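You operate a simulated robot arm through the tools that you are given. There is no shell and no other tool.

Carry out the task below with a simulated robot arm. There is one attempt and no reset: what you move stays moved.

JOB
Pack core 95 in the open carton and seal it under the press.
Fine: shut the lid, push the slide to its end, press the knob till the blue tab is on.

The check looks at the end state, three seconds after you hand in, the way a careful person would. Anything else that was tipped, shoved, dropped, spilled or broken makes it a failure. A push-on lid holds only when it is set on centred and level and pressed home; a screw cap is set on level and turned clockwise until tight.

ROBOT AND FRAMES
A 7-joint arm with a two-finger parallel gripper, fixed in place. Base frame: the origin is at the foot of the arm, x ahead of it, y to its left, z up. Readings come in m, rad, newtons and seconds.
With the tool pointing down near the work surface it reaches from about 0.44 to 0.92 m from the base axis. Its first joint turns from -2.496 to 2.496 rad. Payload 3 kg.
Tool frame: the origin (TCP) lies between the finger pads and is the grasp point; the fingertips stand 0.03 m ahead of it; z points along the fingers, y is the line along which they close. Largest opening 0.094 m; finger width 0.028, thickness 0.01; the body of the gripper, 0.05 by 0.096 m, starts 0.055 m behind the TCP.
Orientation is told as [roll, pitch, yaw] about the base's x, y, z axes, in that order, counted from this pose: with the fingers straight down and closing along the base's y, the tool's x points along the base's -x, its y along +y and its z along -z.

CONTROLS
- The arm moves only by the tool drive_tool. Its argument "motion" is a list of rows, each a list of 7 numbers: the shift along the tool's x, y, z in units of 300 mm (1.0 is 300 mm), then the turn, a rotation vector about the tool's x, y, z in units of 45 degrees (1.0 is 45 degrees), then the gripper command, from -1 (fully open) to 1 (shut), values between in proportion. In form: [[dx, dy, dz, ax, ay, az, grip], ...]. A call has 1 to 20 rows; each row is the pose to reach, as a shift and turn from the pose commanded when the call began, along the tool's axes at that moment. A call with a number of a shift or a turn outside -1 to 1 is refused whole. Each row takes 0.2 s and may step no farther than 0.05 m and 0.15 rad from the row before; otherwise, or with a gripper value out of range, the whole call is refused. A pose out of reach is approached as far as the arm can. The call stops where the force on the tool passes 90 N (or 10 N more than at its start, if that is more) or the arm is blocked; 0.2 s more then pass. Each finger travels about 0.072 m/s and halts on what it meets, pressing with about 23 N; the grip force reading is that of the motor and also rises with nothing between the fingers. The clock runs only during rows and for 0.2 s after the last one: add rows that repeat a pose to give the fingers time. The reply holds the time, the measured pose of the TCP, the force on the tool along the base axes, the opening and the grip force, in the units named above and with some noise, with the torque about the TCP (base axes, N m) and any sound that the robot's microphone picked up.
- Cameras (640 x 400 px; columns grow to the right, rows downward): "scene" is fixed at [0.2191, 0.6517, 1.3392]; the picture's right is [-0.60, -0.80, 0.00], its down [-0.39, 0.30, -0.87] and it looks along [0.69, -0.52, -0.49] (base axes); focal length 214 px, centre (320, 200). "wrist" rides on the gripper at [0.076, 0.014, -0.102] in the tool frame; the picture's right is [-0.18, 0.98, 0.00], its down [-0.75, -0.14, -0.64] and it looks along [-0.63, -0.12, 0.77] (tool axes); focal length 243 px, centre (320, 200).
- grab_frame(camera): a new picture of that camera. The clock stands still meanwhile.
- point_at(camera, pixels): for up to 12 pixels [column, row] of the newest picture of that camera ("zoom" is the newest enlarged one), the place [x, y, z] in the base frame of the surface seen there, good to about 0.002 m. The clock stands still meanwhile.
- close_up(camera, box): a new picture of the part [left, top, right, bottom] of that camera's present view, enlarged. The clock stands still meanwhile.
- job_done(): hands the job in; it is judged then, once.

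Open the gripper and draw the arm clear of the work before you hand the job in, unless the task says otherwise.

The tools are called after "Emit:" as a command line: name --pt "numbers of a row" for each row, then --argument value for the rest, lists and objects as JSON in quotes. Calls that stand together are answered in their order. drive_tool: Moves the arm, as the interface text tells. Its arguments: {"type":"object","properties":{"motion":{"type":"array","items":{"type":"array","items":{"type":"number"}}}},"required":["motion"]} The other tools are called the same way: grab_frame (camera) takes a picture; point_at (camera, pixels) gives the place of the surface under pixels of a picture; close_up (camera, box) takes an enlarged picture of a part of a camera's view; job_done () hands the job in.

At the start:

```text
clock: 0.0
tool_pos: [0.4495, -0.0061, 1.3557]
ee_rot: [-0.001, 0.0, 0.0]
ft_force: [0.2, 0.0, -0.1]
wrist_torque: [-0.02, 0.02, 0.04]
opening: 0.0938
gripper_force: 0.1
```

scene: 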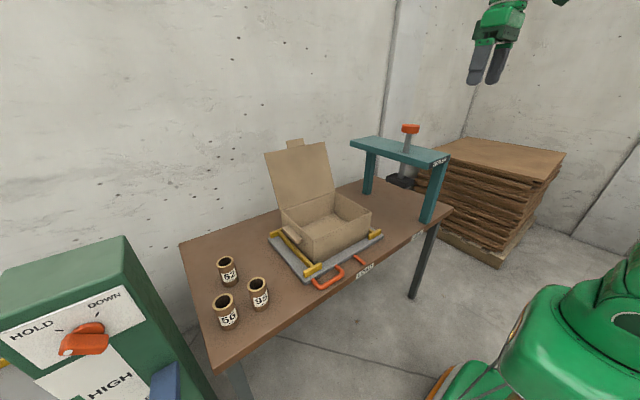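
wrist: 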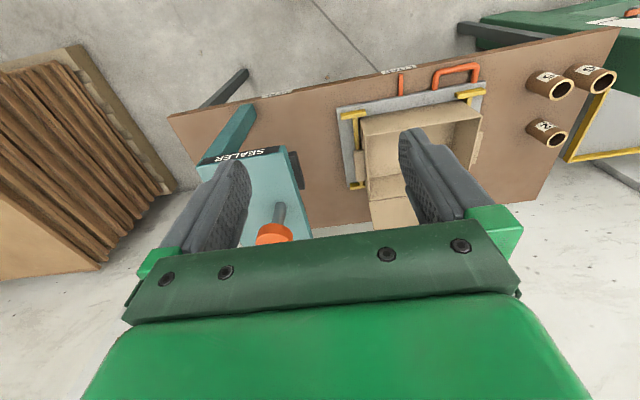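

I start with enlarged views: the cores sit around (228,270), (224,310), (259,293), and the carton and press are in the middle of the scene picture.

Emit:
close_up --camera "scene" --box '[180, 230, 300, 340]'

Emit:
close_up --camera "scene" --box '[250, 110, 470, 300]'

Emit:
close_up --camera "wrist" --box '[320, 40, 640, 240]'

```text
3.64 times, centred on (240, 285) of scene
```

zoom: 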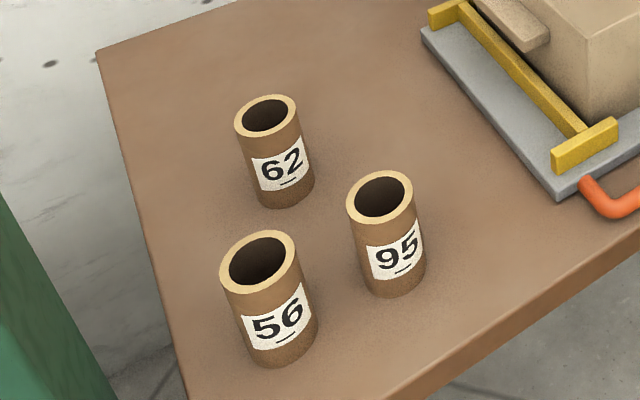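

```text
2.11 times, centred on (360, 205) of scene
```

zoom: 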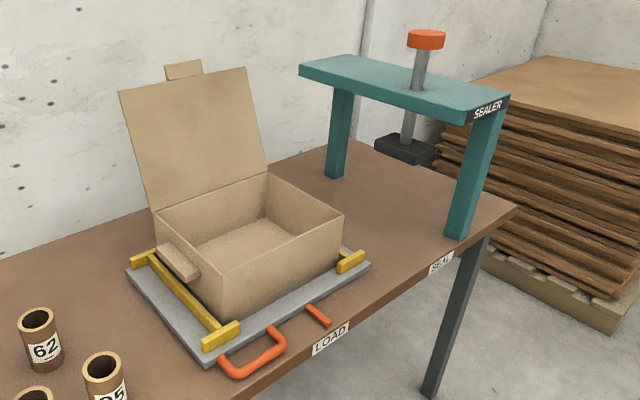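

```text
2.00 times, centred on (480, 140) of wrist
```

zoom: 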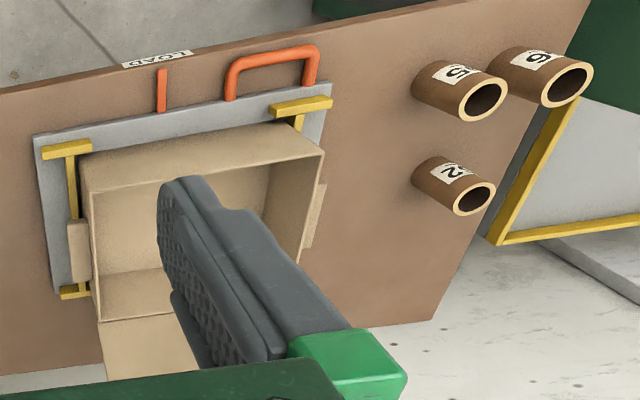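

Core 95 is at about (259,293) of the scene; I measure the main objects in the scene picture.

Emit:
grab_frame --camera "scene"

Emit:
close_up --camera "scene" --box '[180, 230, 300, 340]'

Emit:
point_at --camera "zoom" --pixels '[[352, 205], [408, 200], [383, 176], [380, 219], [398, 260], [398, 294], [243, 130], [268, 99], [296, 118], [228, 280], [260, 236], [290, 265]]'

Emit:
point_at --camera "scene" --pixels '[[320, 285], [342, 272], [330, 278], [355, 258], [363, 264], [360, 261], [300, 279], [384, 236], [269, 237], [312, 267], [374, 230], [278, 232]]'

```text
taken
```

scene: 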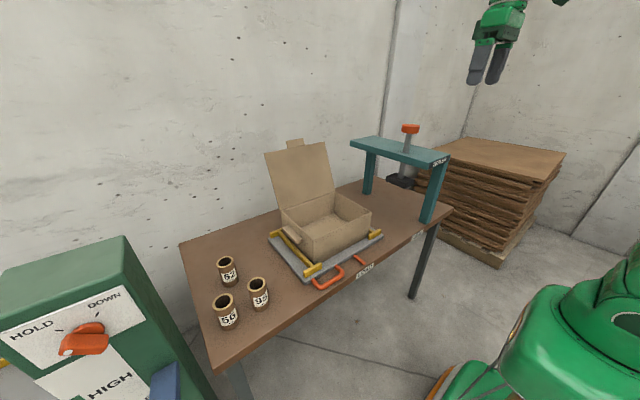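

```text
3.64 times, centred on (240, 285) of scene
```

zoom: 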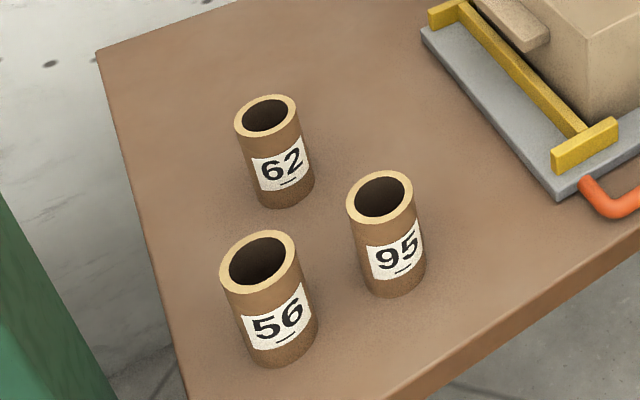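

```text
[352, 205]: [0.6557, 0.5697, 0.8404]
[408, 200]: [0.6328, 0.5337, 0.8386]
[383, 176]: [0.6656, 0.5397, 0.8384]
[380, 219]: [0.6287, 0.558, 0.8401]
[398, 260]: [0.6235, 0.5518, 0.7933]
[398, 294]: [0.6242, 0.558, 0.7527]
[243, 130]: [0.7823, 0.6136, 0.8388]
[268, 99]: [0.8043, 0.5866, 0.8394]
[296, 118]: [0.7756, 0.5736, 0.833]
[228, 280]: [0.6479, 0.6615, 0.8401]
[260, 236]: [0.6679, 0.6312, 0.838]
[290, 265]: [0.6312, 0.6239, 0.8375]
```

```text
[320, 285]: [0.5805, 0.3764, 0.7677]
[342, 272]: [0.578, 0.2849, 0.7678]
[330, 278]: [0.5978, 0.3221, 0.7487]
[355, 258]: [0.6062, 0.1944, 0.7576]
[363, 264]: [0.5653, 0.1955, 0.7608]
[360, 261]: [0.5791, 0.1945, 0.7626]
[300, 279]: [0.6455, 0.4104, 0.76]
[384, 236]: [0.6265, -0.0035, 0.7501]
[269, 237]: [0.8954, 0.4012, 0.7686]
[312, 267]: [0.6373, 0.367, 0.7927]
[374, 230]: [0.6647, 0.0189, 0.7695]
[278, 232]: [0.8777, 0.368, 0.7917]
```

Core 95 is at about x 0.645, y 0.553, top z 0.84. Now I measure the carton, lid and press through a close-up.

Emit:
close_up --camera "scene" --box '[255, 130, 395, 290]'

Emit:
close_up --camera "scene" --box '[340, 110, 470, 250]'

```text
2.50 times, centred on (325, 210) of scene
```

zoom: 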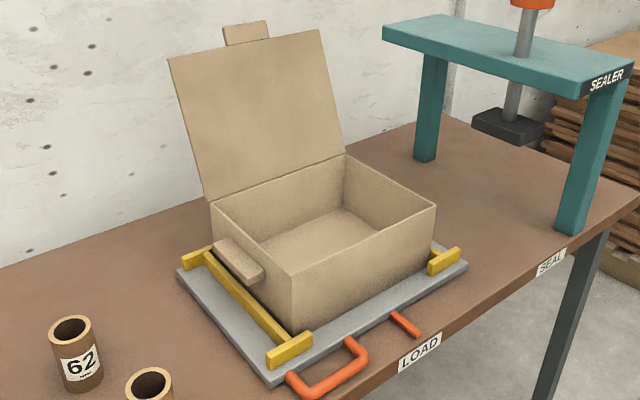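

```text
2.86 times, centred on (405, 180) of scene
```

zoom: 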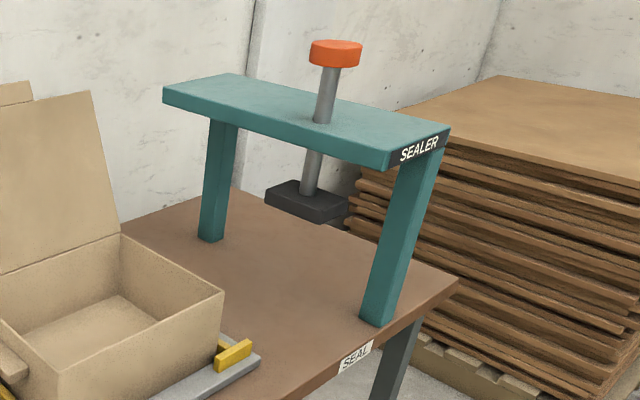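

The press view is the newest zoom; I measure the press parts in it, then the carton in a fresh close-up.

Emit:
point_at --camera "zoom" --pixels '[[335, 45], [312, 46], [360, 48], [335, 62], [325, 100], [165, 100], [225, 78], [448, 130], [390, 165], [305, 205], [345, 198], [370, 322]]'

Emit:
point_at --camera "zoom" --pixels '[[270, 190], [300, 220], [390, 322], [362, 315], [205, 238], [222, 238], [212, 122], [400, 180], [440, 160], [230, 350], [330, 300], [288, 184]]'

Emit:
close_up --camera "scene" --box '[255, 130, 395, 290]'

Emit:
point_at --camera "zoom" --pixels '[[293, 273], [434, 206], [345, 156], [213, 205], [295, 235], [340, 215], [340, 240], [170, 60], [318, 31], [245, 35], [292, 325], [430, 262]]'

Emit:
point_at --camera "zoom" --pixels '[[218, 241], [262, 268], [255, 282], [230, 237], [240, 262], [343, 152], [210, 200], [270, 180], [180, 270], [270, 383], [466, 264], [225, 28]]'

Emit:
point_at --camera "zoom" --pixels '[[267, 26], [295, 395], [325, 385], [362, 362], [350, 342], [395, 315], [418, 335], [405, 325], [290, 350], [245, 300], [445, 260], [430, 265]]'

```text
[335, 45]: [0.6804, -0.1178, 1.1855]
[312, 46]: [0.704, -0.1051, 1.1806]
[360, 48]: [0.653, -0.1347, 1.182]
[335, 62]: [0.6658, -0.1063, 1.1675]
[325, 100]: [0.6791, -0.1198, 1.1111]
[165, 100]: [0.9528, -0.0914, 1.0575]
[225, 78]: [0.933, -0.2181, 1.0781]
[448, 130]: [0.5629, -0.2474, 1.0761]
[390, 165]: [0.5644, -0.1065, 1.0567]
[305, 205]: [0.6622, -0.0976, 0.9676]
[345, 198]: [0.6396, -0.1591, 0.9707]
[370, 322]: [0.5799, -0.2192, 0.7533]
```

```text
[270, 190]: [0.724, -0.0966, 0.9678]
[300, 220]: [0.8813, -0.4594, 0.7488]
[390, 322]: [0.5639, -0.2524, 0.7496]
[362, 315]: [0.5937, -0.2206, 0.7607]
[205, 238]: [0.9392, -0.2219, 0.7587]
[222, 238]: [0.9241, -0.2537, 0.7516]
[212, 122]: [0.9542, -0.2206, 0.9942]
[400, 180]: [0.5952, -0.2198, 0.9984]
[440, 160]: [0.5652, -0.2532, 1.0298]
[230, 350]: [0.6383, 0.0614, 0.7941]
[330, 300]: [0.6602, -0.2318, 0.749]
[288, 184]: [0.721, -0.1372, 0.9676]
```

```text
2.50 times, centred on (325, 210) of scene
```

zoom: 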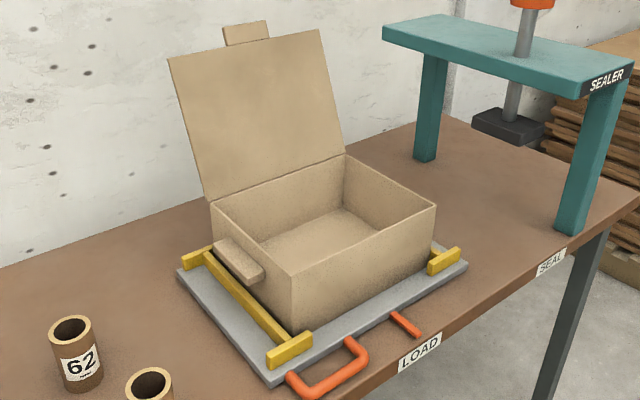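

```text
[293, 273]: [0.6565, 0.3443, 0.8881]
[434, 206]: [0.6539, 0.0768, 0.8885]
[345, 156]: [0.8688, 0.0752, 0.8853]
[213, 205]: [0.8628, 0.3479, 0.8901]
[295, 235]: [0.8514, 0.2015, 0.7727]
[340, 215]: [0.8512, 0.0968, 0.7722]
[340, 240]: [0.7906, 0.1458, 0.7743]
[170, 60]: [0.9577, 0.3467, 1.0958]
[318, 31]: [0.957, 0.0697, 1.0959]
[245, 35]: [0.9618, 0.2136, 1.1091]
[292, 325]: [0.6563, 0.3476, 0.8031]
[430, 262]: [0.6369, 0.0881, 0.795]
```

```text
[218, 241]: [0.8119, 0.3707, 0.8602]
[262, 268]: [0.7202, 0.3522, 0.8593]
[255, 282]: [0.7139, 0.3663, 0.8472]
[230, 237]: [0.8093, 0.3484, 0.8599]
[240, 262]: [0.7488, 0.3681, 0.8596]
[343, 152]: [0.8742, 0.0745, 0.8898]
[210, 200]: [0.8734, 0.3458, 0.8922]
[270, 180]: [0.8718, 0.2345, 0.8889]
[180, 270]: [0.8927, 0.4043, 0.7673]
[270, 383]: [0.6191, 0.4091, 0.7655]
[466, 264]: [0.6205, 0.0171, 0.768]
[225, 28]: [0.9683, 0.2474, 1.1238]
```

```text
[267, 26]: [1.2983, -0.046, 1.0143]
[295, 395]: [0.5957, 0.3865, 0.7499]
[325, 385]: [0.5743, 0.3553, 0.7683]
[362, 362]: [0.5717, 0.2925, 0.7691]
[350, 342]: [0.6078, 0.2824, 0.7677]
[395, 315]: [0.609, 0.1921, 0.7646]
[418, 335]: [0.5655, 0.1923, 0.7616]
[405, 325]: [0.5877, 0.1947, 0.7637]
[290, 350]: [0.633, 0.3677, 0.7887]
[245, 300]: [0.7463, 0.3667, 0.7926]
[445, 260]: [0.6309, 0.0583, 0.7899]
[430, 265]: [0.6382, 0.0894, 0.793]
```

The carton interior is about x 0.66–0.865, y 0.08–0.345, floor 0.773, rim 0.888, which is deep enough for a standing core (0.09 tall). I check the green cabinet and the table edge labels before moving.

Emit:
close_up --camera "scene" --box '[0, 230, 220, 400]'

Emit:
close_up --camera "wrist" --box '[160, 50, 400, 250]'

Emit:
point_at --camera "scene" --pixels '[[365, 270], [417, 237], [320, 307], [360, 280], [410, 245], [441, 160]]'

```text
2.35 times, centred on (110, 315) of scene
```

zoom: 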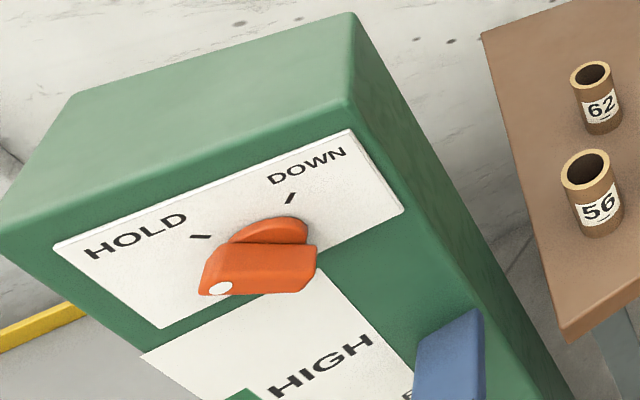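

```text
2.00 times, centred on (280, 150) of wrist
```

zoom: 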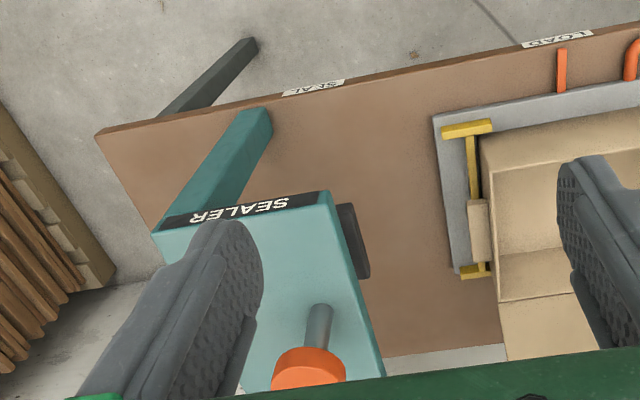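

```text
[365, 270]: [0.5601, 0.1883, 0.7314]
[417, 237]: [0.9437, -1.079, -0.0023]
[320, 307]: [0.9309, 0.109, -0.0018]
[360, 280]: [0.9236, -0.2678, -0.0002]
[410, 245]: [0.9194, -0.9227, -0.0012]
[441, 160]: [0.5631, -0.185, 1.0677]
```

The green cabinet belongs to some other machine; I check where it stands so the arm keeps clear, and begin moving high above the table with the tool turning to yaw 90°.

Emit:
point_at --camera "scene" --pixels '[[125, 237], [140, 290], [60, 250], [5, 270], [95, 345], [165, 385], [215, 370], [183, 245], [210, 365]]'

Emit:
drive_tool --pt "-0.04 0.093 0.05 0 0 -0.1 -1" --pt "-0.08 0.186 0.1 0 0 -0.2 -1" --pt "-0.12 0.279 0.15 0 0 -0.3 -1" --pt "-0.16 0.372 0.2 0 0 -0.4 -1" --pt "-0.2 0.465 0.25 0 0 -0.5 -1" --pt "-0.24 0.558 0.3 0 0 -0.6 -1" --pt "-0.28 0.651 0.35 0 0 -0.7 -1" --pt "-0.32 0.744 0.4 0 0 -0.8 -1" --pt "-0.36 0.837 0.45 0 0 -0.9 -1" --pt "-0.4 0.93 0.5 0 0 -1 -1"

```text
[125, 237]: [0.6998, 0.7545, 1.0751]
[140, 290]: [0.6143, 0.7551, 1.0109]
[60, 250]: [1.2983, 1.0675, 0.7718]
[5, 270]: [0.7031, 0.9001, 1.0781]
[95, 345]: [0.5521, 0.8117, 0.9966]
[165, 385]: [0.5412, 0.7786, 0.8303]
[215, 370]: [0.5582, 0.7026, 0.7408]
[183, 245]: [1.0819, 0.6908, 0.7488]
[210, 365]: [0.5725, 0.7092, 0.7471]
```

```text
clock: 2.2
tool_pos: [0.5694, 0.2734, 1.2042]
ee_rot: [0.001, 0.0, 0.784]
ft_force: [0.1, 0.0, 0.6]
wrist_torque: [-0.01, 0.0, 0.02]
opening: 0.0941
gripper_force: 0.1
```

The pose follows as expected (yaw 0.784). Next I go above core 95 at (0.647, 0.552, 1.0) while finishing the turn to yaw 90°.

Emit:
drive_tool --pt "-0.084 0.0474 0.068 0 0 -0.1 -1" --pt "-0.168 0.0948 0.136 0 0 -0.2 -1" --pt "-0.252 0.1421 0.204 0 0 -0.3 -1" --pt "-0.336 0.1895 0.272 0 0 -0.4 -1" --pt "-0.42 0.2369 0.34 0 0 -0.5 -1" --pt "-0.504 0.2843 0.408 0 0 -0.6 -1" --pt "-0.588 0.3317 0.476 0 0 -0.7 -1" --pt "-0.672 0.379 0.544 0 0 -0.8 -1" --pt "-0.756 0.4264 0.612 0 0 -0.9 -1" --pt "-0.8396 0.4738 0.68 0 0 -1 -1"

Emit:
grab_frame --camera "wrist"

Emit:
grab_frame --camera "scene"

```text
clock: 4.4
tool_pos: [0.6469, 0.5527, 1.0002]
ee_rot: [0.001, -0.001, 1.569]
ft_force: [0.0, 0.4, -0.6]
wrist_torque: [0.0, 0.0, 0.01]
opening: 0.094
gripper_force: 0.0
```

```text
taken
```

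wrist: 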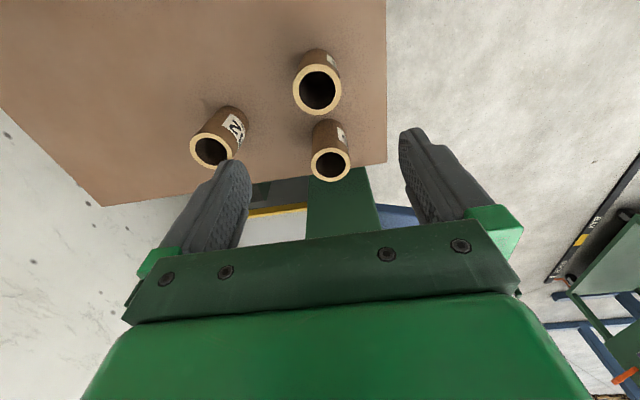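

```text
taken
```

scene: 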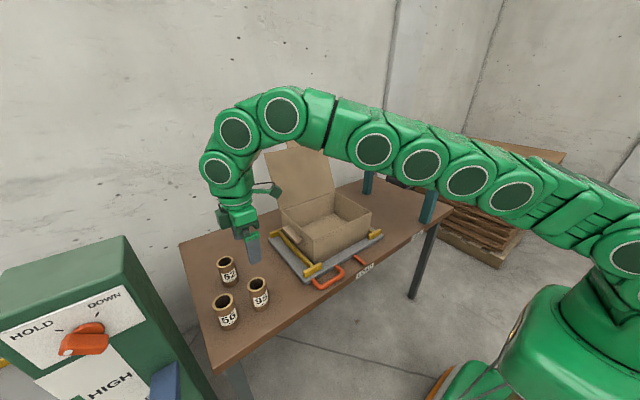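

In this wrist view right is base −x and down is +y, so the upper core at (318,90) is 95, the left one 62 and the lower one 56. I measure 95's rim.

Emit:
close_up --camera "wrist" --box '[240, 30, 400, 200]'

Emit:
point_at --camera "wrist" --pixels '[[294, 90], [341, 88], [318, 66], [318, 113], [313, 160], [350, 165], [331, 150], [331, 180], [192, 152], [231, 153]]'

```text
2.35 times, centred on (320, 115) of wrist
```

zoom: 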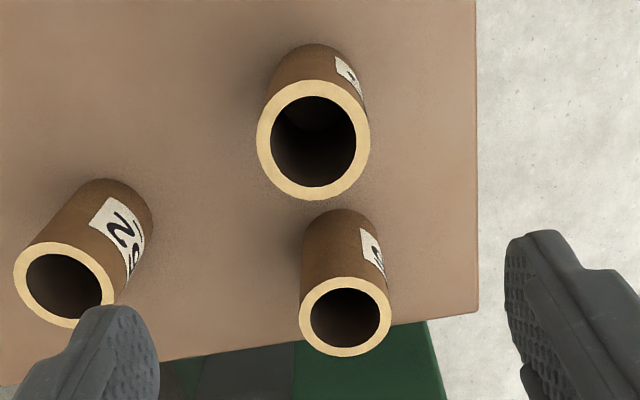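

```text
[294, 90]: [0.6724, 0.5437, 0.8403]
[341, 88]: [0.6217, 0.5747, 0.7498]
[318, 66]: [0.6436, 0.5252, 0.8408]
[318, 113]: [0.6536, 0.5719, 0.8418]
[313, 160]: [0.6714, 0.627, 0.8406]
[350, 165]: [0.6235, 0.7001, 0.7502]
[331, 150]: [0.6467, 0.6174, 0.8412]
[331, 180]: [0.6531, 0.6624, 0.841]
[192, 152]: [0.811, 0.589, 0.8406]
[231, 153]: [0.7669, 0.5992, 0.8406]
```

Core 95's rim centre is about (0.648, 0.5495, 0.841), diameter 0.048. I descend to TCP z 0.808 with small lateral corrections, open.

Emit:
drive_tool --pt "0.01 -0.005 0.1 0 0 0 -1" --pt "0.01 -0.005 0.22 0 0 0 -1" --pt "0.01 -0.005 0.34 0 0 0 -1" --pt "0.01 -0.005 0.46 0 0 0 -1" --pt "0.01 -0.005 0.56 0 0 0 -1" --pt "0.01 -0.005 0.64 0 0 0 -1" --pt "0.01 -0.005 0.64 0 0 0 -1"

Emit:
grab_frame --camera "wrist"

Emit:
close_up --camera "scene" --box '[180, 200, 320, 340]'

```text
clock: 6.0
tool_pos: [0.6482, 0.5486, 0.8077]
ee_rot: [0.0, -0.001, 1.57]
ft_force: [-0.3, 0.0, -0.2]
wrist_torque: [0.03, -0.01, 0.06]
opening: 0.0939
gripper_force: 0.1
```

```text
taken
```

wrist: 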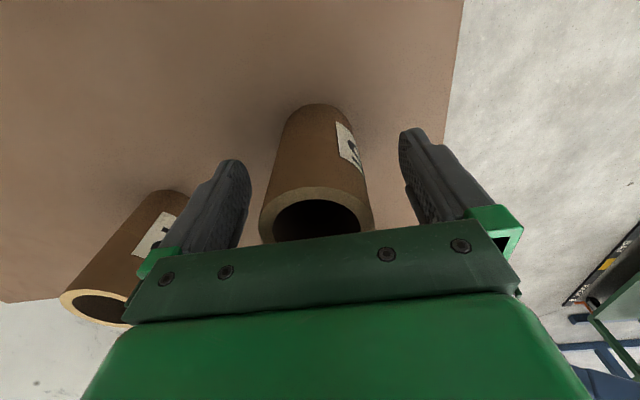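

```text
2.86 times, centred on (250, 270) of scene
```

zoom: 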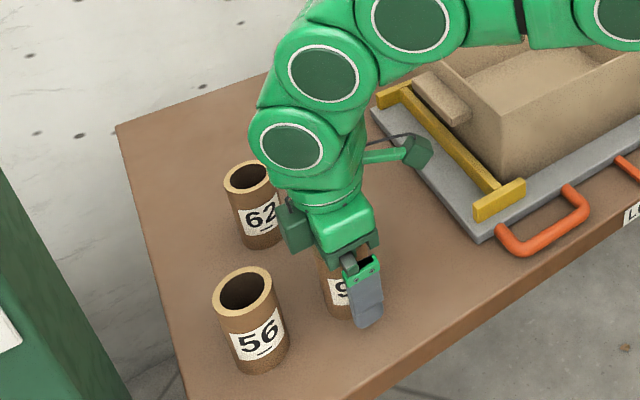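

The fingers straddle core 95 (labelled, between them). I close the gripper.

Emit:
drive_tool --pt "0 0 0 0 0 0 0.4" --pt "0 0 0 0 0 0 0.4" --pt "0 0 0 0 0 0 0.4" --pt "0 0 0 0 0 0 0.4"

```text
clock: 7.0
tool_pos: [0.6474, 0.5477, 0.8077]
ee_rot: [0.0, 0.001, 1.571]
ft_force: [1.6, -0.5, 0.5]
wrist_torque: [-0.02, 0.01, 0.0]
opening: 0.0493
gripper_force: 23.2
```

Core held (opening 0.0493, 23 N). I lift straight up 0.19 m, then travel toward the carton.

Emit:
drive_tool --pt "0 0 -0.06 0 0 0 0.4" --pt "0 0 -0.18 0 0 0 0.4" --pt "0 0 -0.3 0 0 0 0.4" --pt "0 0 -0.42 0 0 0 0.4" --pt "0 0 -0.54 0 0 0 0.4" --pt "0 0 -0.64 0 0 0 0.4" --pt "0.1 -0.036 -0.64 0 0 0 0.4" --pt "0.21 -0.076 -0.64 0 0 0 0.4" --pt "0.32 -0.115 -0.64 0 0 0 0.4" --pt "0.43 -0.154 -0.64 0 0 0 0.4" --pt "0.54 -0.193 -0.64 0 0 0 0.4" --pt "0.65 -0.232 -0.64 0 0 0 0.4" --pt "0.76 -0.272 -0.64 0 0 0 0.4" --pt "0.87 -0.311 -0.64 0 0 0 0.4" --pt "0.95 -0.34 -0.64 0 0 0 0.4"

Emit:
grab_frame --camera "scene"

Emit:
grab_frame --camera "wrist"

```text
clock: 10.2
tool_pos: [0.7505, 0.263, 1.0005]
ee_rot: [0.001, -0.001, 1.571]
ft_force: [1.1, 0.0, -0.5]
wrist_torque: [-0.01, 0.04, -0.02]
opening: 0.0492
gripper_force: 23.8
```

```text
taken
```

scene: 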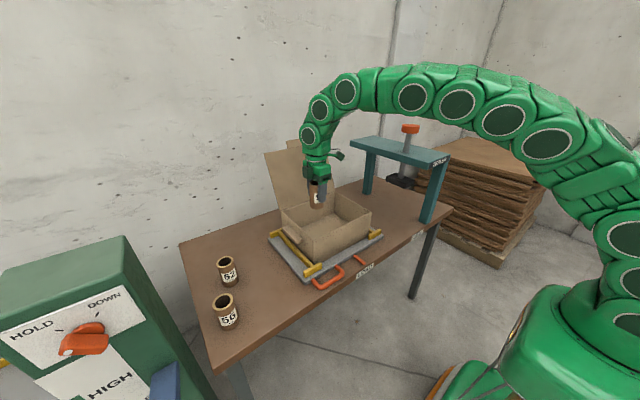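

```text
taken
```

wrist: 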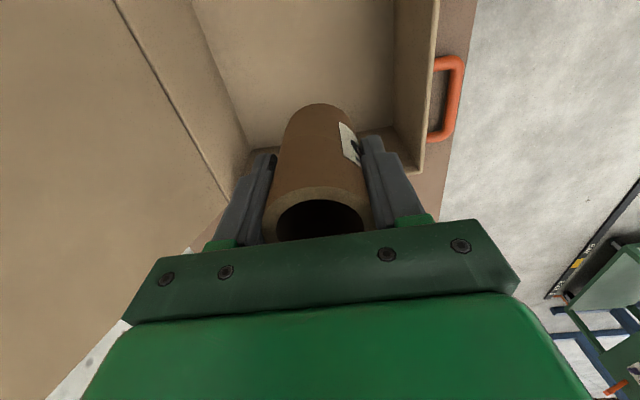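

The core hangs above the carton with free room. I shift to y 0.21 and lower to just above the floor.

Emit:
drive_tool --pt "0.09 -0.01 0 0 0 0 0.4" --pt "0.177 -0.015 0 0 0 0 0.4" --pt "0.177 -0.015 0.1 0 0 0 0.4" --pt "0.177 -0.015 0.2 0 0 0 0.4" --pt "0.177 -0.015 0.3 0 0 0 0.4" --pt "0.177 -0.015 0.4 0 0 0 0.4" --pt "0.177 -0.015 0.48 0 0 0 0.4" --pt "0.177 -0.015 0.53 0 0 0 0.4" --pt "0.177 -0.015 0.55 0 0 0 0.4" --pt "0.177 -0.015 0.557 0 0 0 0.4" --pt "0.177 -0.015 0.564 0 0 0 0.4"

Emit:
grab_frame --camera "wrist"

Emit:
close_up --camera "scene" --box '[255, 130, 395, 290]'

```text
clock: 12.6
tool_pos: [0.7548, 0.2104, 0.8324]
ee_rot: [-0.001, 0.0, 1.572]
ft_force: [-7.4, -2.3, 22.2]
wrist_torque: [-0.03, 0.45, -0.02]
opening: 0.0496
gripper_force: 23.3
```

```text
taken
```

wrist: 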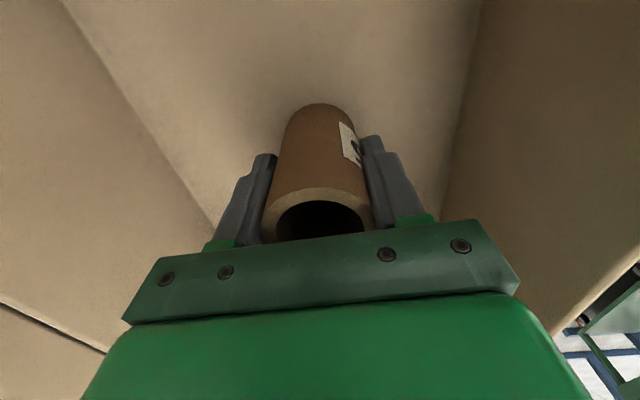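

```text
2.50 times, centred on (325, 210) of scene
```

zoom: 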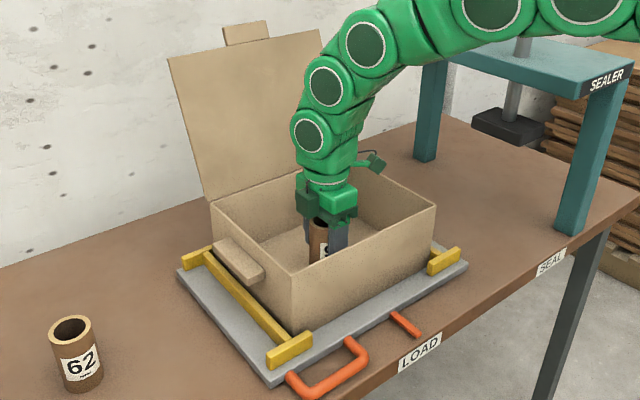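

The core stands on the carton floor (22 N upward). I ease up a hair, open slowly, then rise straight out.

Emit:
drive_tool --pt "0 0 -0.004 0 0 0 0.4" --pt "0 0 -0.004 0 0 0 -0.2" --pt "0 0 -0.004 0 0 0 -0.5" --pt "0 0 -0.004 0 0 0 -0.8" --pt "0 0 -0.004 0 0 0 -0.8" --pt "0 0 -0.004 0 0 0 -0.8"

Emit:
grab_frame --camera "wrist"

```text
clock: 14.0
tool_pos: [0.7549, 0.2095, 0.8338]
ee_rot: [0.001, 0.0, 1.573]
ft_force: [0.6, -0.5, -0.1]
wrist_torque: [0.0, 0.02, -0.02]
opening: 0.0844
gripper_force: 0.2
```

```text
taken
```

wrist: 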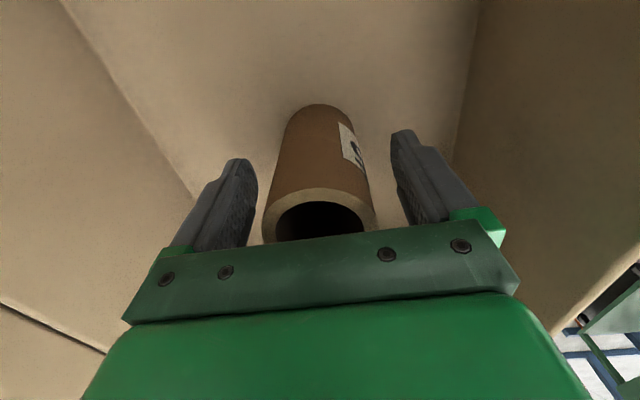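

Core released and standing. I rise straight up 0.29 m.

Emit:
drive_tool --pt "0 0 -0.06 0 0 0 -0.8" --pt "0 0 -0.16 0 0 0 -0.8" --pt "0 0 -0.28 0 0 0 -0.8" --pt "0 0 -0.42 0 0 0 -0.8" --pt "0 0 -0.56 0 0 0 -0.8" --pt "0 0 -0.7 0 0 0 -0.8" --pt "0 0 -0.84 0 0 0 -0.8" --pt "0 0 -0.98 0 0 0 -0.8"

Emit:
grab_frame --camera "wrist"

Emit:
close_up --camera "scene" --box '[255, 130, 395, 290]'

```text
clock: 15.8
tool_pos: [0.755, 0.2114, 1.1271]
ee_rot: [0.001, 0.001, 1.57]
ft_force: [-0.4, 0.3, 0.0]
wrist_torque: [-0.01, 0.02, -0.01]
opening: 0.0849
gripper_force: 0.1
```

```text
taken
```

wrist: 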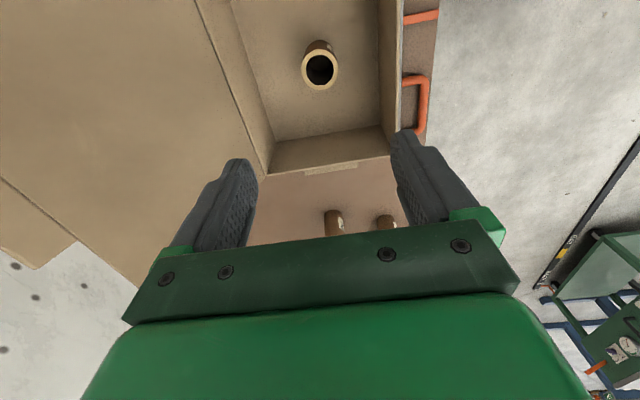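

```text
2.50 times, centred on (325, 210) of scene
```

zoom: 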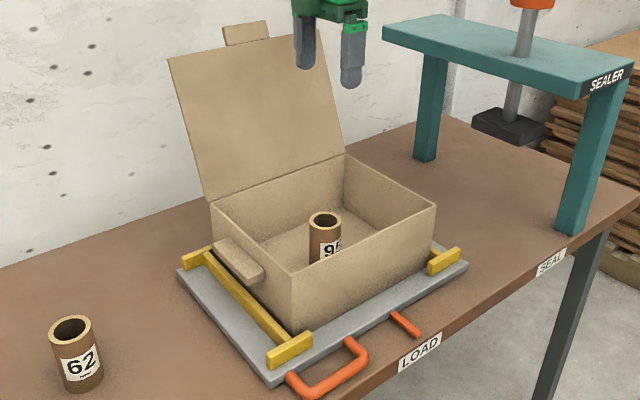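

Core 95 stands in the carton at zoom (325,235). The lid leans back with a pull tab at zoom (245,33); I measure the tab and tilt the tool outwards while rising with the fingers shut, to hook over the lid's top.

Emit:
point_at --camera "zoom" --pixels '[[226, 30], [264, 26], [265, 35], [228, 42], [246, 25], [246, 40], [300, 38], [190, 60], [200, 58]]'

Emit:
drive_tool --pt "0 -0.015 -0.05 0.0667 0 0 1" --pt "0 -0.03 -0.1 0.1333 0 0 1" --pt "0 -0.045 -0.15 0.2 0 0 1" --pt "0 -0.06 -0.2 0.2667 0 0 1" --pt "0 -0.075 -0.25 0.3333 0 0 1" --pt "0 -0.09 -0.3 0.4 0 0 1" --pt "0 -0.105 -0.35 0.4667 0 0 1" --pt "0 -0.12 -0.4 0.5333 0 0 1" --pt "0 -0.135 -0.45 0.6 0 0 1" --pt "0 -0.15 -0.5 0.6667 0 0 1"

```text
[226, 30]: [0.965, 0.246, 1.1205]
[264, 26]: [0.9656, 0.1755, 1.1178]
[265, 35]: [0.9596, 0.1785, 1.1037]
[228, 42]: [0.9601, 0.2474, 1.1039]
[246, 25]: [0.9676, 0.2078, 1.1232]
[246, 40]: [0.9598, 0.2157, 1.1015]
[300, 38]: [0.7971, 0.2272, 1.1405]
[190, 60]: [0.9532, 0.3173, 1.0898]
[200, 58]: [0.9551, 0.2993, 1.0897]
```

```text
clock: 18.0
tool_pos: [0.8002, 0.2113, 1.2774]
ee_rot: [-0.525, 0.0, 1.571]
ft_force: [0.3, -0.7, -0.4]
wrist_torque: [0.0, -0.02, 0.04]
opening: 0.0
gripper_force: 22.9
```

Tab spans y 0.175–0.248, top z about 1.124 at x 0.967. I test reach by moving out over and beyond the lid at z 1.25.

Emit:
drive_tool --pt "0 -0.089 0.0685 0 0 0 1" --pt "0 -0.177 0.137 0 0 0 1" --pt "0 -0.266 0.2055 0 0 0 1" --pt "0 -0.355 0.274 0 0 0 1" --pt "0 -0.443 0.3425 0 0 0 1" --pt "0 -0.532 0.411 0 0 0 1" --pt "0 -0.532 0.411 0 0 0 1"

Emit:
grab_frame --camera "scene"

Emit:
grab_frame --camera "wrist"

```text
clock: 19.6
tool_pos: [0.8936, 0.2051, 1.2424]
ee_rot: [-0.524, 0.0, 1.569]
ft_force: [-0.4, -0.4, -0.1]
wrist_torque: [0.02, 0.0, 0.01]
opening: 0.0
gripper_force: 22.8
out of reach, approached as far as the arm can: row 3, 4, 5, 6, 7
```

```text
taken
```

scene: 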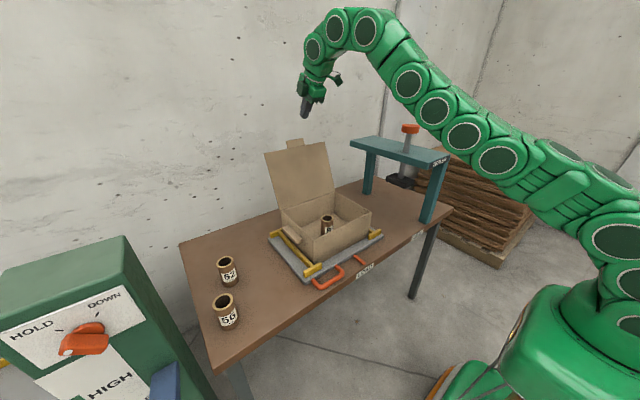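

```text
taken
```

wrist: 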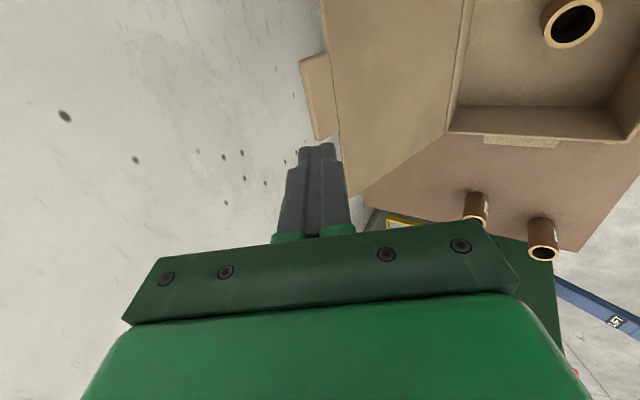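

The arm stops at r≈0.917 with 30° tilt, so hooking behind the lid is out of reach that way. A better way: grip the tab by its two side edges (0.073 wide, fits the 0.094 opening) with the tool coming from the front, perpendicular to the lid. First I back off.

Emit:
drive_tool --pt "0 0.089 -0.0685 0 0 0 -1" --pt "0 0.177 -0.137 0 0 0 -1" --pt "0 0.266 -0.2055 0 0 0 -1" --pt "0 0.355 -0.274 0 0 0 -1" --pt "0 0.443 -0.3425 0 0 0 -1" --pt "0 0.532 -0.411 0 0 0 -1"

```text
clock: 21.0
tool_pos: [0.6903, 0.2046, 1.2693]
ee_rot: [-0.523, -0.001, 1.571]
ft_force: [1.2, -0.3, -0.9]
wrist_torque: [0.0, 0.03, 0.01]
opening: 0.0943
gripper_force: 0.1
```

The commanded pose is clipped to the reached one, good to know. Now I remove the tilt, then turn yaw back to 0.

Emit:
drive_tool --pt "0 0 0 -0.1667 0 0 -1" --pt "0 0 0 -0.3333 0 0 -1" --pt "0 0 0 -0.5 0 0 -1" --pt "0 0 0 -0.6667 0 0 -1"

Emit:
drive_tool --pt "0 0 0 0 0 0.167 -1" --pt "0 0 0 0 0 0.333 -1" --pt "0 0 0 0 0 0.5 -1" --pt "0 0 0 0 0 0.667 -1" --pt "0 0 0 0 0 0.833 -1" --pt "0 0 0 0 0 1.0 -1"

Emit:
drive_tool --pt "0 0 0 0 0 0.167 -1" --pt "0 0 0 0 0 0.333 -1" --pt "0 0 0 0 0 0.5 -1" --pt "0 0 0 0 0 0.667 -1" --pt "0 0 0 0 0 0.833 -1" --pt "0 0 0 0 0 1.0 -1"

```text
clock: 22.0
tool_pos: [0.6849, 0.2036, 1.2466]
ee_rot: [0.0, 0.0, 1.571]
ft_force: [0.7, -0.5, -0.6]
wrist_torque: [0.0, 0.0, -0.01]
opening: 0.0943
gripper_force: 0.1
out of reach, approached as far as the arm can: row 4
```

```text
clock: 23.4
tool_pos: [0.6843, 0.2021, 1.2475]
ee_rot: [0.001, 0.001, 0.782]
ft_force: [-0.8, 0.5, -0.2]
wrist_torque: [0.0, 0.01, 0.02]
opening: 0.0939
gripper_force: 0.1
```

```text
clock: 24.8
tool_pos: [0.6851, 0.2035, 1.2477]
ee_rot: [0.0, -0.001, -0.002]
ft_force: [-0.1, 2.3, 0.9]
wrist_torque: [-0.02, 0.0, -0.02]
opening: 0.0941
gripper_force: 0.1
```

Orientation is yaw 0 at (0.685, 0.203, 1.247). Now I tilt the fingers forward 45° (about tool −y) while shifting to y 0.212.

Emit:
drive_tool --pt "-0.0143 0.004 0.024 0 -0.1429 0 -1" --pt "-0.0286 0.008 0.048 0 -0.2857 0 -1" --pt "-0.0429 0.012 0.0716 0 -0.4286 0 -1" --pt "-0.0571 0.016 0.0954 0 -0.5714 0 -1" --pt "-0.0714 0.02 0.119 0 -0.7143 0 -1" --pt "-0.0857 0.024 0.143 0 -0.8571 0 -1" --pt "-0.1 0.028 0.167 0 -1 0 -1"

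```text
clock: 26.4
tool_pos: [0.7142, 0.2117, 1.1974]
ee_rot: [-0.002, -0.788, 0.002]
ft_force: [0.1, -0.4, -0.9]
wrist_torque: [0.0, -0.02, -0.03]
opening: 0.094
gripper_force: 0.0
```

Next I tilt on to about 67.6° (perpendicular to the lid) and stop 0.09 m in front of the tab at (0.882, 0.212, 1.151).

Emit:
drive_tool --pt "-0.0576 0 0.1008 0 -0.1004 0 -1" --pt "-0.1152 0 0.2016 0 -0.2008 0 -1" --pt "-0.1728 0 0.3024 0 -0.3012 0 -1" --pt "-0.2304 0 0.4032 0 -0.4016 0 -1" --pt "-0.288 0 0.504 0 -0.502 0 -1" --pt "-0.288 0 0.504 0 -0.502 0 -1"

Emit:
grab_frame --camera "wrist"

Emit:
grab_frame --camera "scene"

```text
clock: 27.8
tool_pos: [0.8823, 0.21, 1.1515]
ee_rot: [0.001, -1.179, -0.001]
ft_force: [0.1, 0.2, -0.1]
wrist_torque: [-0.01, -0.03, 0.02]
opening: 0.094
gripper_force: 0.1
```

```text
taken
```

wrist: 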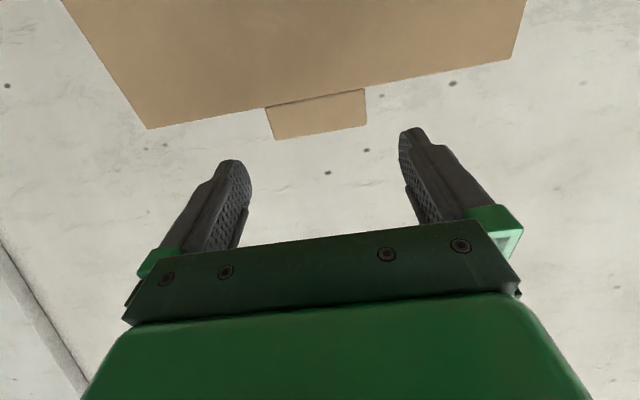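

```text
taken
```

scene: 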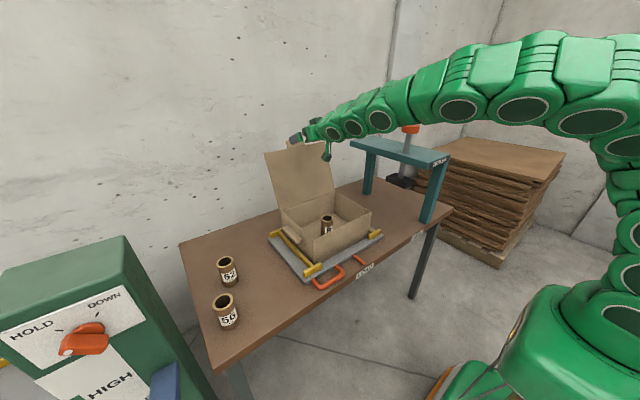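

The tab shows at (268–367, 88–140) in the wrist view, between the fingers. I measure its corners from here.

Emit:
point_at --camera "wrist" --pixels '[[269, 112], [365, 95], [275, 137], [364, 123], [320, 129], [316, 104], [150, 126], [508, 58], [200, 60], [420, 30]]'

```text
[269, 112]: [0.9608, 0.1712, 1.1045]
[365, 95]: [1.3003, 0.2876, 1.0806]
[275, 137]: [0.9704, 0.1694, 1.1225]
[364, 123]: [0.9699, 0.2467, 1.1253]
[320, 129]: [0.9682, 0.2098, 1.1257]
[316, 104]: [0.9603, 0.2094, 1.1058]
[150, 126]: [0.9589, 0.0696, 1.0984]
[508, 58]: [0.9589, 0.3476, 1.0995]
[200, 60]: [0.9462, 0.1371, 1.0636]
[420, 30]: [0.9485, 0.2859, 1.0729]
```

Tab spans y 0.170–0.247 (centre 0.209), top edge (0.970, 1.1257). I advance along the tool axis so the tab lies between the pads.

Emit:
drive_tool --pt "-0.006 -0.002 0.08 0 0 0 -1" --pt "-0.012 -0.002 0.16 0 0 0 -1" --pt "-0.012 -0.002 0.235 0 0 0 -1" --pt "-0.012 -0.002 0.303 0 0 0 -1" --pt "-0.012 -0.002 0.303 0 0 0 -1"

Emit:
grab_frame --camera "wrist"

Emit:
close_up --camera "scene" --box '[255, 100, 375, 200]'

```text
clock: 29.0
tool_pos: [0.968, 0.2107, 1.1202]
ee_rot: [-0.001, -1.18, -0.001]
ft_force: [0.7, 0.3, -0.4]
wrist_torque: [-0.02, 0.03, -0.01]
opening: 0.094
gripper_force: 0.0
```

```text
taken
```

wrist: 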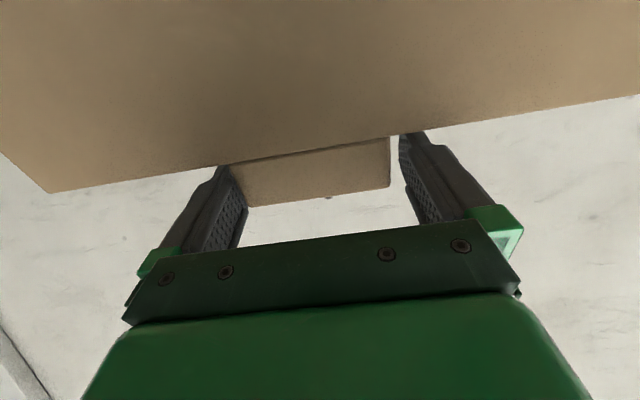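

```text
4.00 times, centred on (315, 150) of scene
```

zoom: 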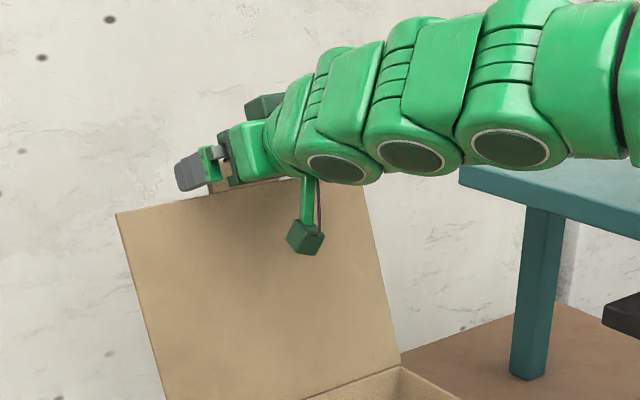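

The tab sits between the pads, a bit nearer the left finger; I shift 2 mm to −y and close on its edges.

Emit:
drive_tool --pt "0 -0.007 0 0 0 0 -1" --pt "0 -0.007 0 0 0 0 -0.7" --pt "0 -0.007 0 0 0 0 -0.6" --pt "0 -0.007 0 0 0 0 -0.5" --pt "0 -0.007 0 0 0 0 -0.5" --pt "0 -0.007 0 0 0 0 -0.5"

Emit:
grab_frame --camera "wrist"

```text
clock: 30.4
tool_pos: [0.9674, 0.2085, 1.1191]
ee_rot: [-0.001, -1.18, 0.001]
ft_force: [-0.8, 0.4, 0.7]
wrist_torque: [-0.1, -0.01, -0.02]
opening: 0.0835
gripper_force: 23.3
```

```text
taken
```

wrist: 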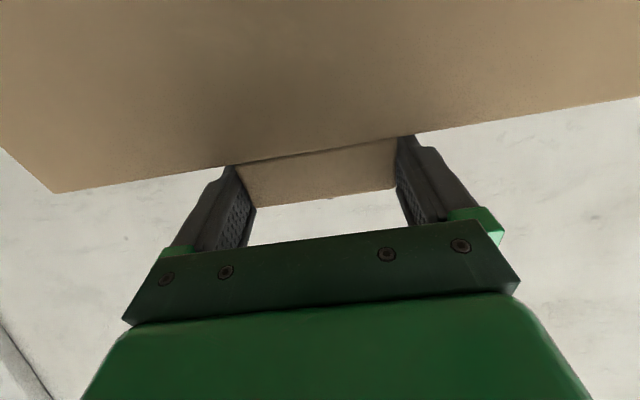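

The tab is gripped (opening 0.0835, 23 N). I swing the lid on an arc about its hinge at about (0.8715, 0.8885); first a few degrees to check forces.

Emit:
drive_tool --pt "0.0015 0 -0.0517 0 0.022 0 -0.5" --pt "0.006 0 -0.103 0 0.044 0 -0.5" --pt "0.0139 0 -0.1543 0 0.066 0 -0.5"

Emit:
grab_frame --camera "wrist"

```text
clock: 31.2
tool_pos: [0.9246, 0.2083, 1.1352]
ee_rot: [0.002, -1.128, -0.002]
ft_force: [2.4, 1.0, -0.4]
wrist_torque: [0.27, -0.66, -0.22]
opening: 0.0837
gripper_force: 22.9
```

```text
taken
```

wrist: 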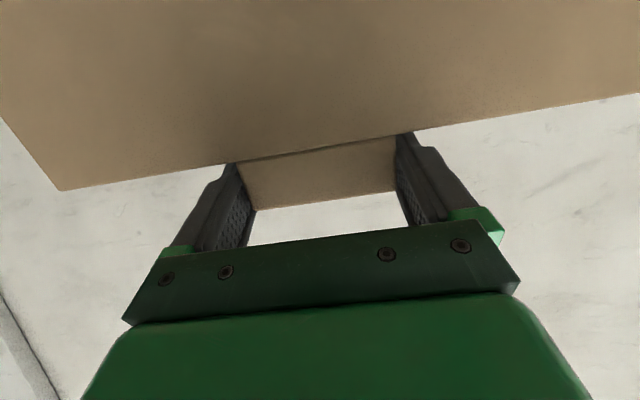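

The lid follows with low force. I continue the arc past vertical to about 73°.

Emit:
drive_tool --pt "0.0137 0 -0.0499 0 0.0125 0 -0.5" --pt "0.0307 0 -0.0987 0 0.025 0 -0.5" --pt "0.0505 0 -0.1468 0 0.0375 0 -0.5" --pt "0.073 0 -0.1934 0 0.05 0 -0.5" --pt "0.0985 0 -0.2385 0 0.0625 0 -0.5" --pt "0.1268 0 -0.2818 0 0.075 0 -0.5" --pt "0.1576 0 -0.3233 0 0.0875 0 -0.5" --pt "0.1905 0 -0.3623 0 0.1 0 -0.5"

Emit:
grab_frame --camera "wrist"

Emit:
close_up --camera "scene" --box '[255, 110, 415, 290]'

```text
clock: 33.0
tool_pos: [0.8009, 0.209, 1.1293]
ee_rot: [0.001, -1.049, 0.001]
ft_force: [-1.4, -0.9, 5.8]
wrist_torque: [0.0, -0.14, -0.21]
opening: 0.0798
gripper_force: 19.5
```

```text
taken
```

wrist: 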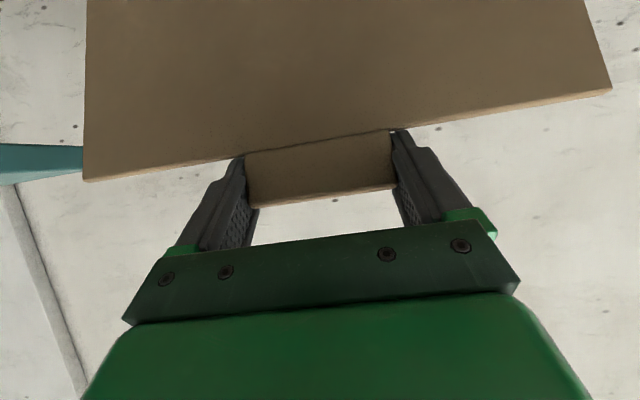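

```text
2.22 times, centred on (335, 200) of scene
```

zoom: 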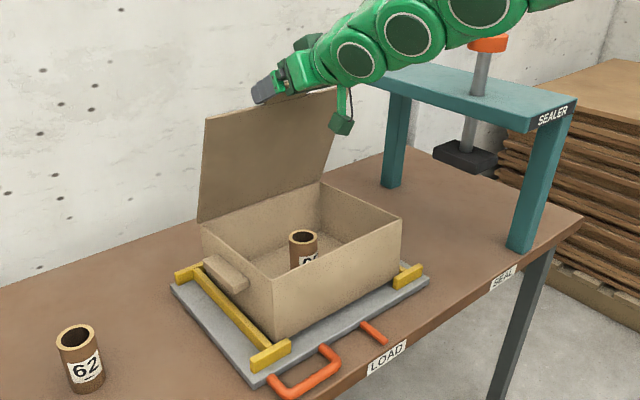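

The lid looks past vertical. I measure its angle from the scene and check the tab.

Emit:
point_at --camera "zoom" --pixels '[[206, 120], [200, 215], [318, 182], [260, 150], [335, 95], [300, 160]]'

Emit:
point_at --camera "wrist" --pixels '[[320, 180], [320, 195], [320, 60], [100, 175], [600, 90], [250, 190], [390, 170]]'

```text
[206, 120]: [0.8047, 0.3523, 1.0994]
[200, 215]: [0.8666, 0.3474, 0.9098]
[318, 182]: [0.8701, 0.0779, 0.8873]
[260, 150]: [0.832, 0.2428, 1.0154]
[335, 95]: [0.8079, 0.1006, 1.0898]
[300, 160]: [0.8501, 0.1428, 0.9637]
```

```text
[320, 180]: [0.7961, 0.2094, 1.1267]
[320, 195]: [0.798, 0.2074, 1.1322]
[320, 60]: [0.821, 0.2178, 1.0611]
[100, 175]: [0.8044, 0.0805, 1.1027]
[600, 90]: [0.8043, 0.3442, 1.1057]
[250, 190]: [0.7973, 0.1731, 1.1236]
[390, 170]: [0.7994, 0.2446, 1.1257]
```

The lid stands at about 72° from shut, past vertical toward the robot. I open the fingers and see whether it falls by itself.

Emit:
drive_tool --pt "0 0 0 0 0 0 -1" --pt "0 0 0 0 0 0 -1"

Emit:
close_up --camera "scene" --box '[255, 110, 415, 290]'

Emit:
grab_frame --camera "wrist"

```text
clock: 33.6
tool_pos: [0.8013, 0.2091, 1.1286]
ee_rot: [0.0, -1.05, -0.001]
ft_force: [1.0, -0.1, 1.0]
wrist_torque: [0.02, -0.03, 0.01]
opening: 0.094
gripper_force: 0.1
```

```text
2.22 times, centred on (335, 200) of scene
```

zoom: 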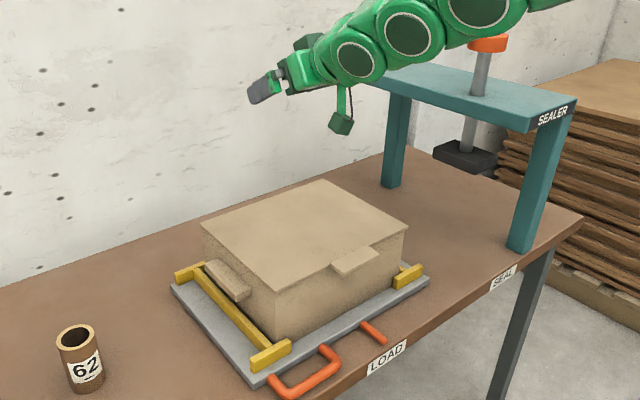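

```text
taken
```

wrist: 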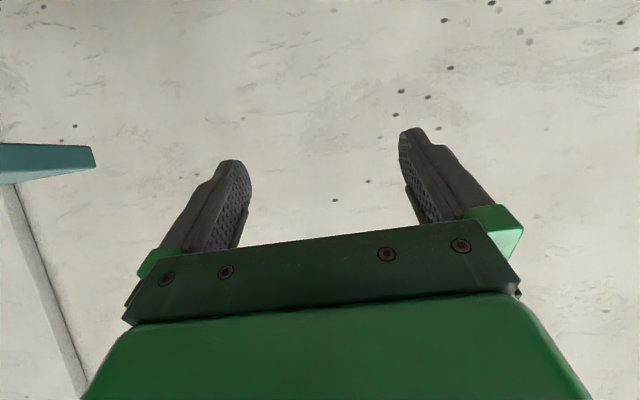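

The lid fell shut. I measure whether it's level and fully closed.

Emit:
point_at --camera "zoom" --pixels '[[210, 225], [320, 185], [400, 228], [280, 286], [300, 235], [355, 262], [340, 268], [372, 250], [282, 330], [400, 265]]'

Emit:
close_up --camera "scene" --box '[290, 180, 380, 280]'

```text
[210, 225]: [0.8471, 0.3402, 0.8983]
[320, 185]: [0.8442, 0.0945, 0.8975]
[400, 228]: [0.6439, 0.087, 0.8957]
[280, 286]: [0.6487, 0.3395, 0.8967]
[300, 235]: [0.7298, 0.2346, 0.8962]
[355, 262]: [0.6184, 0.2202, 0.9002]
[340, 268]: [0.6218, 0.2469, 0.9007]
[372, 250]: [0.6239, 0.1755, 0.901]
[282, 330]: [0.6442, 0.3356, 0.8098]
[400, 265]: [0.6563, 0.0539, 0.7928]
```

```text
4.00 times, centred on (335, 230) of scene
```

zoom: 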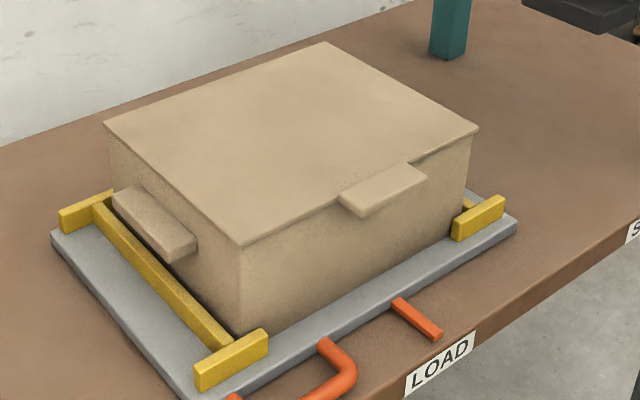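

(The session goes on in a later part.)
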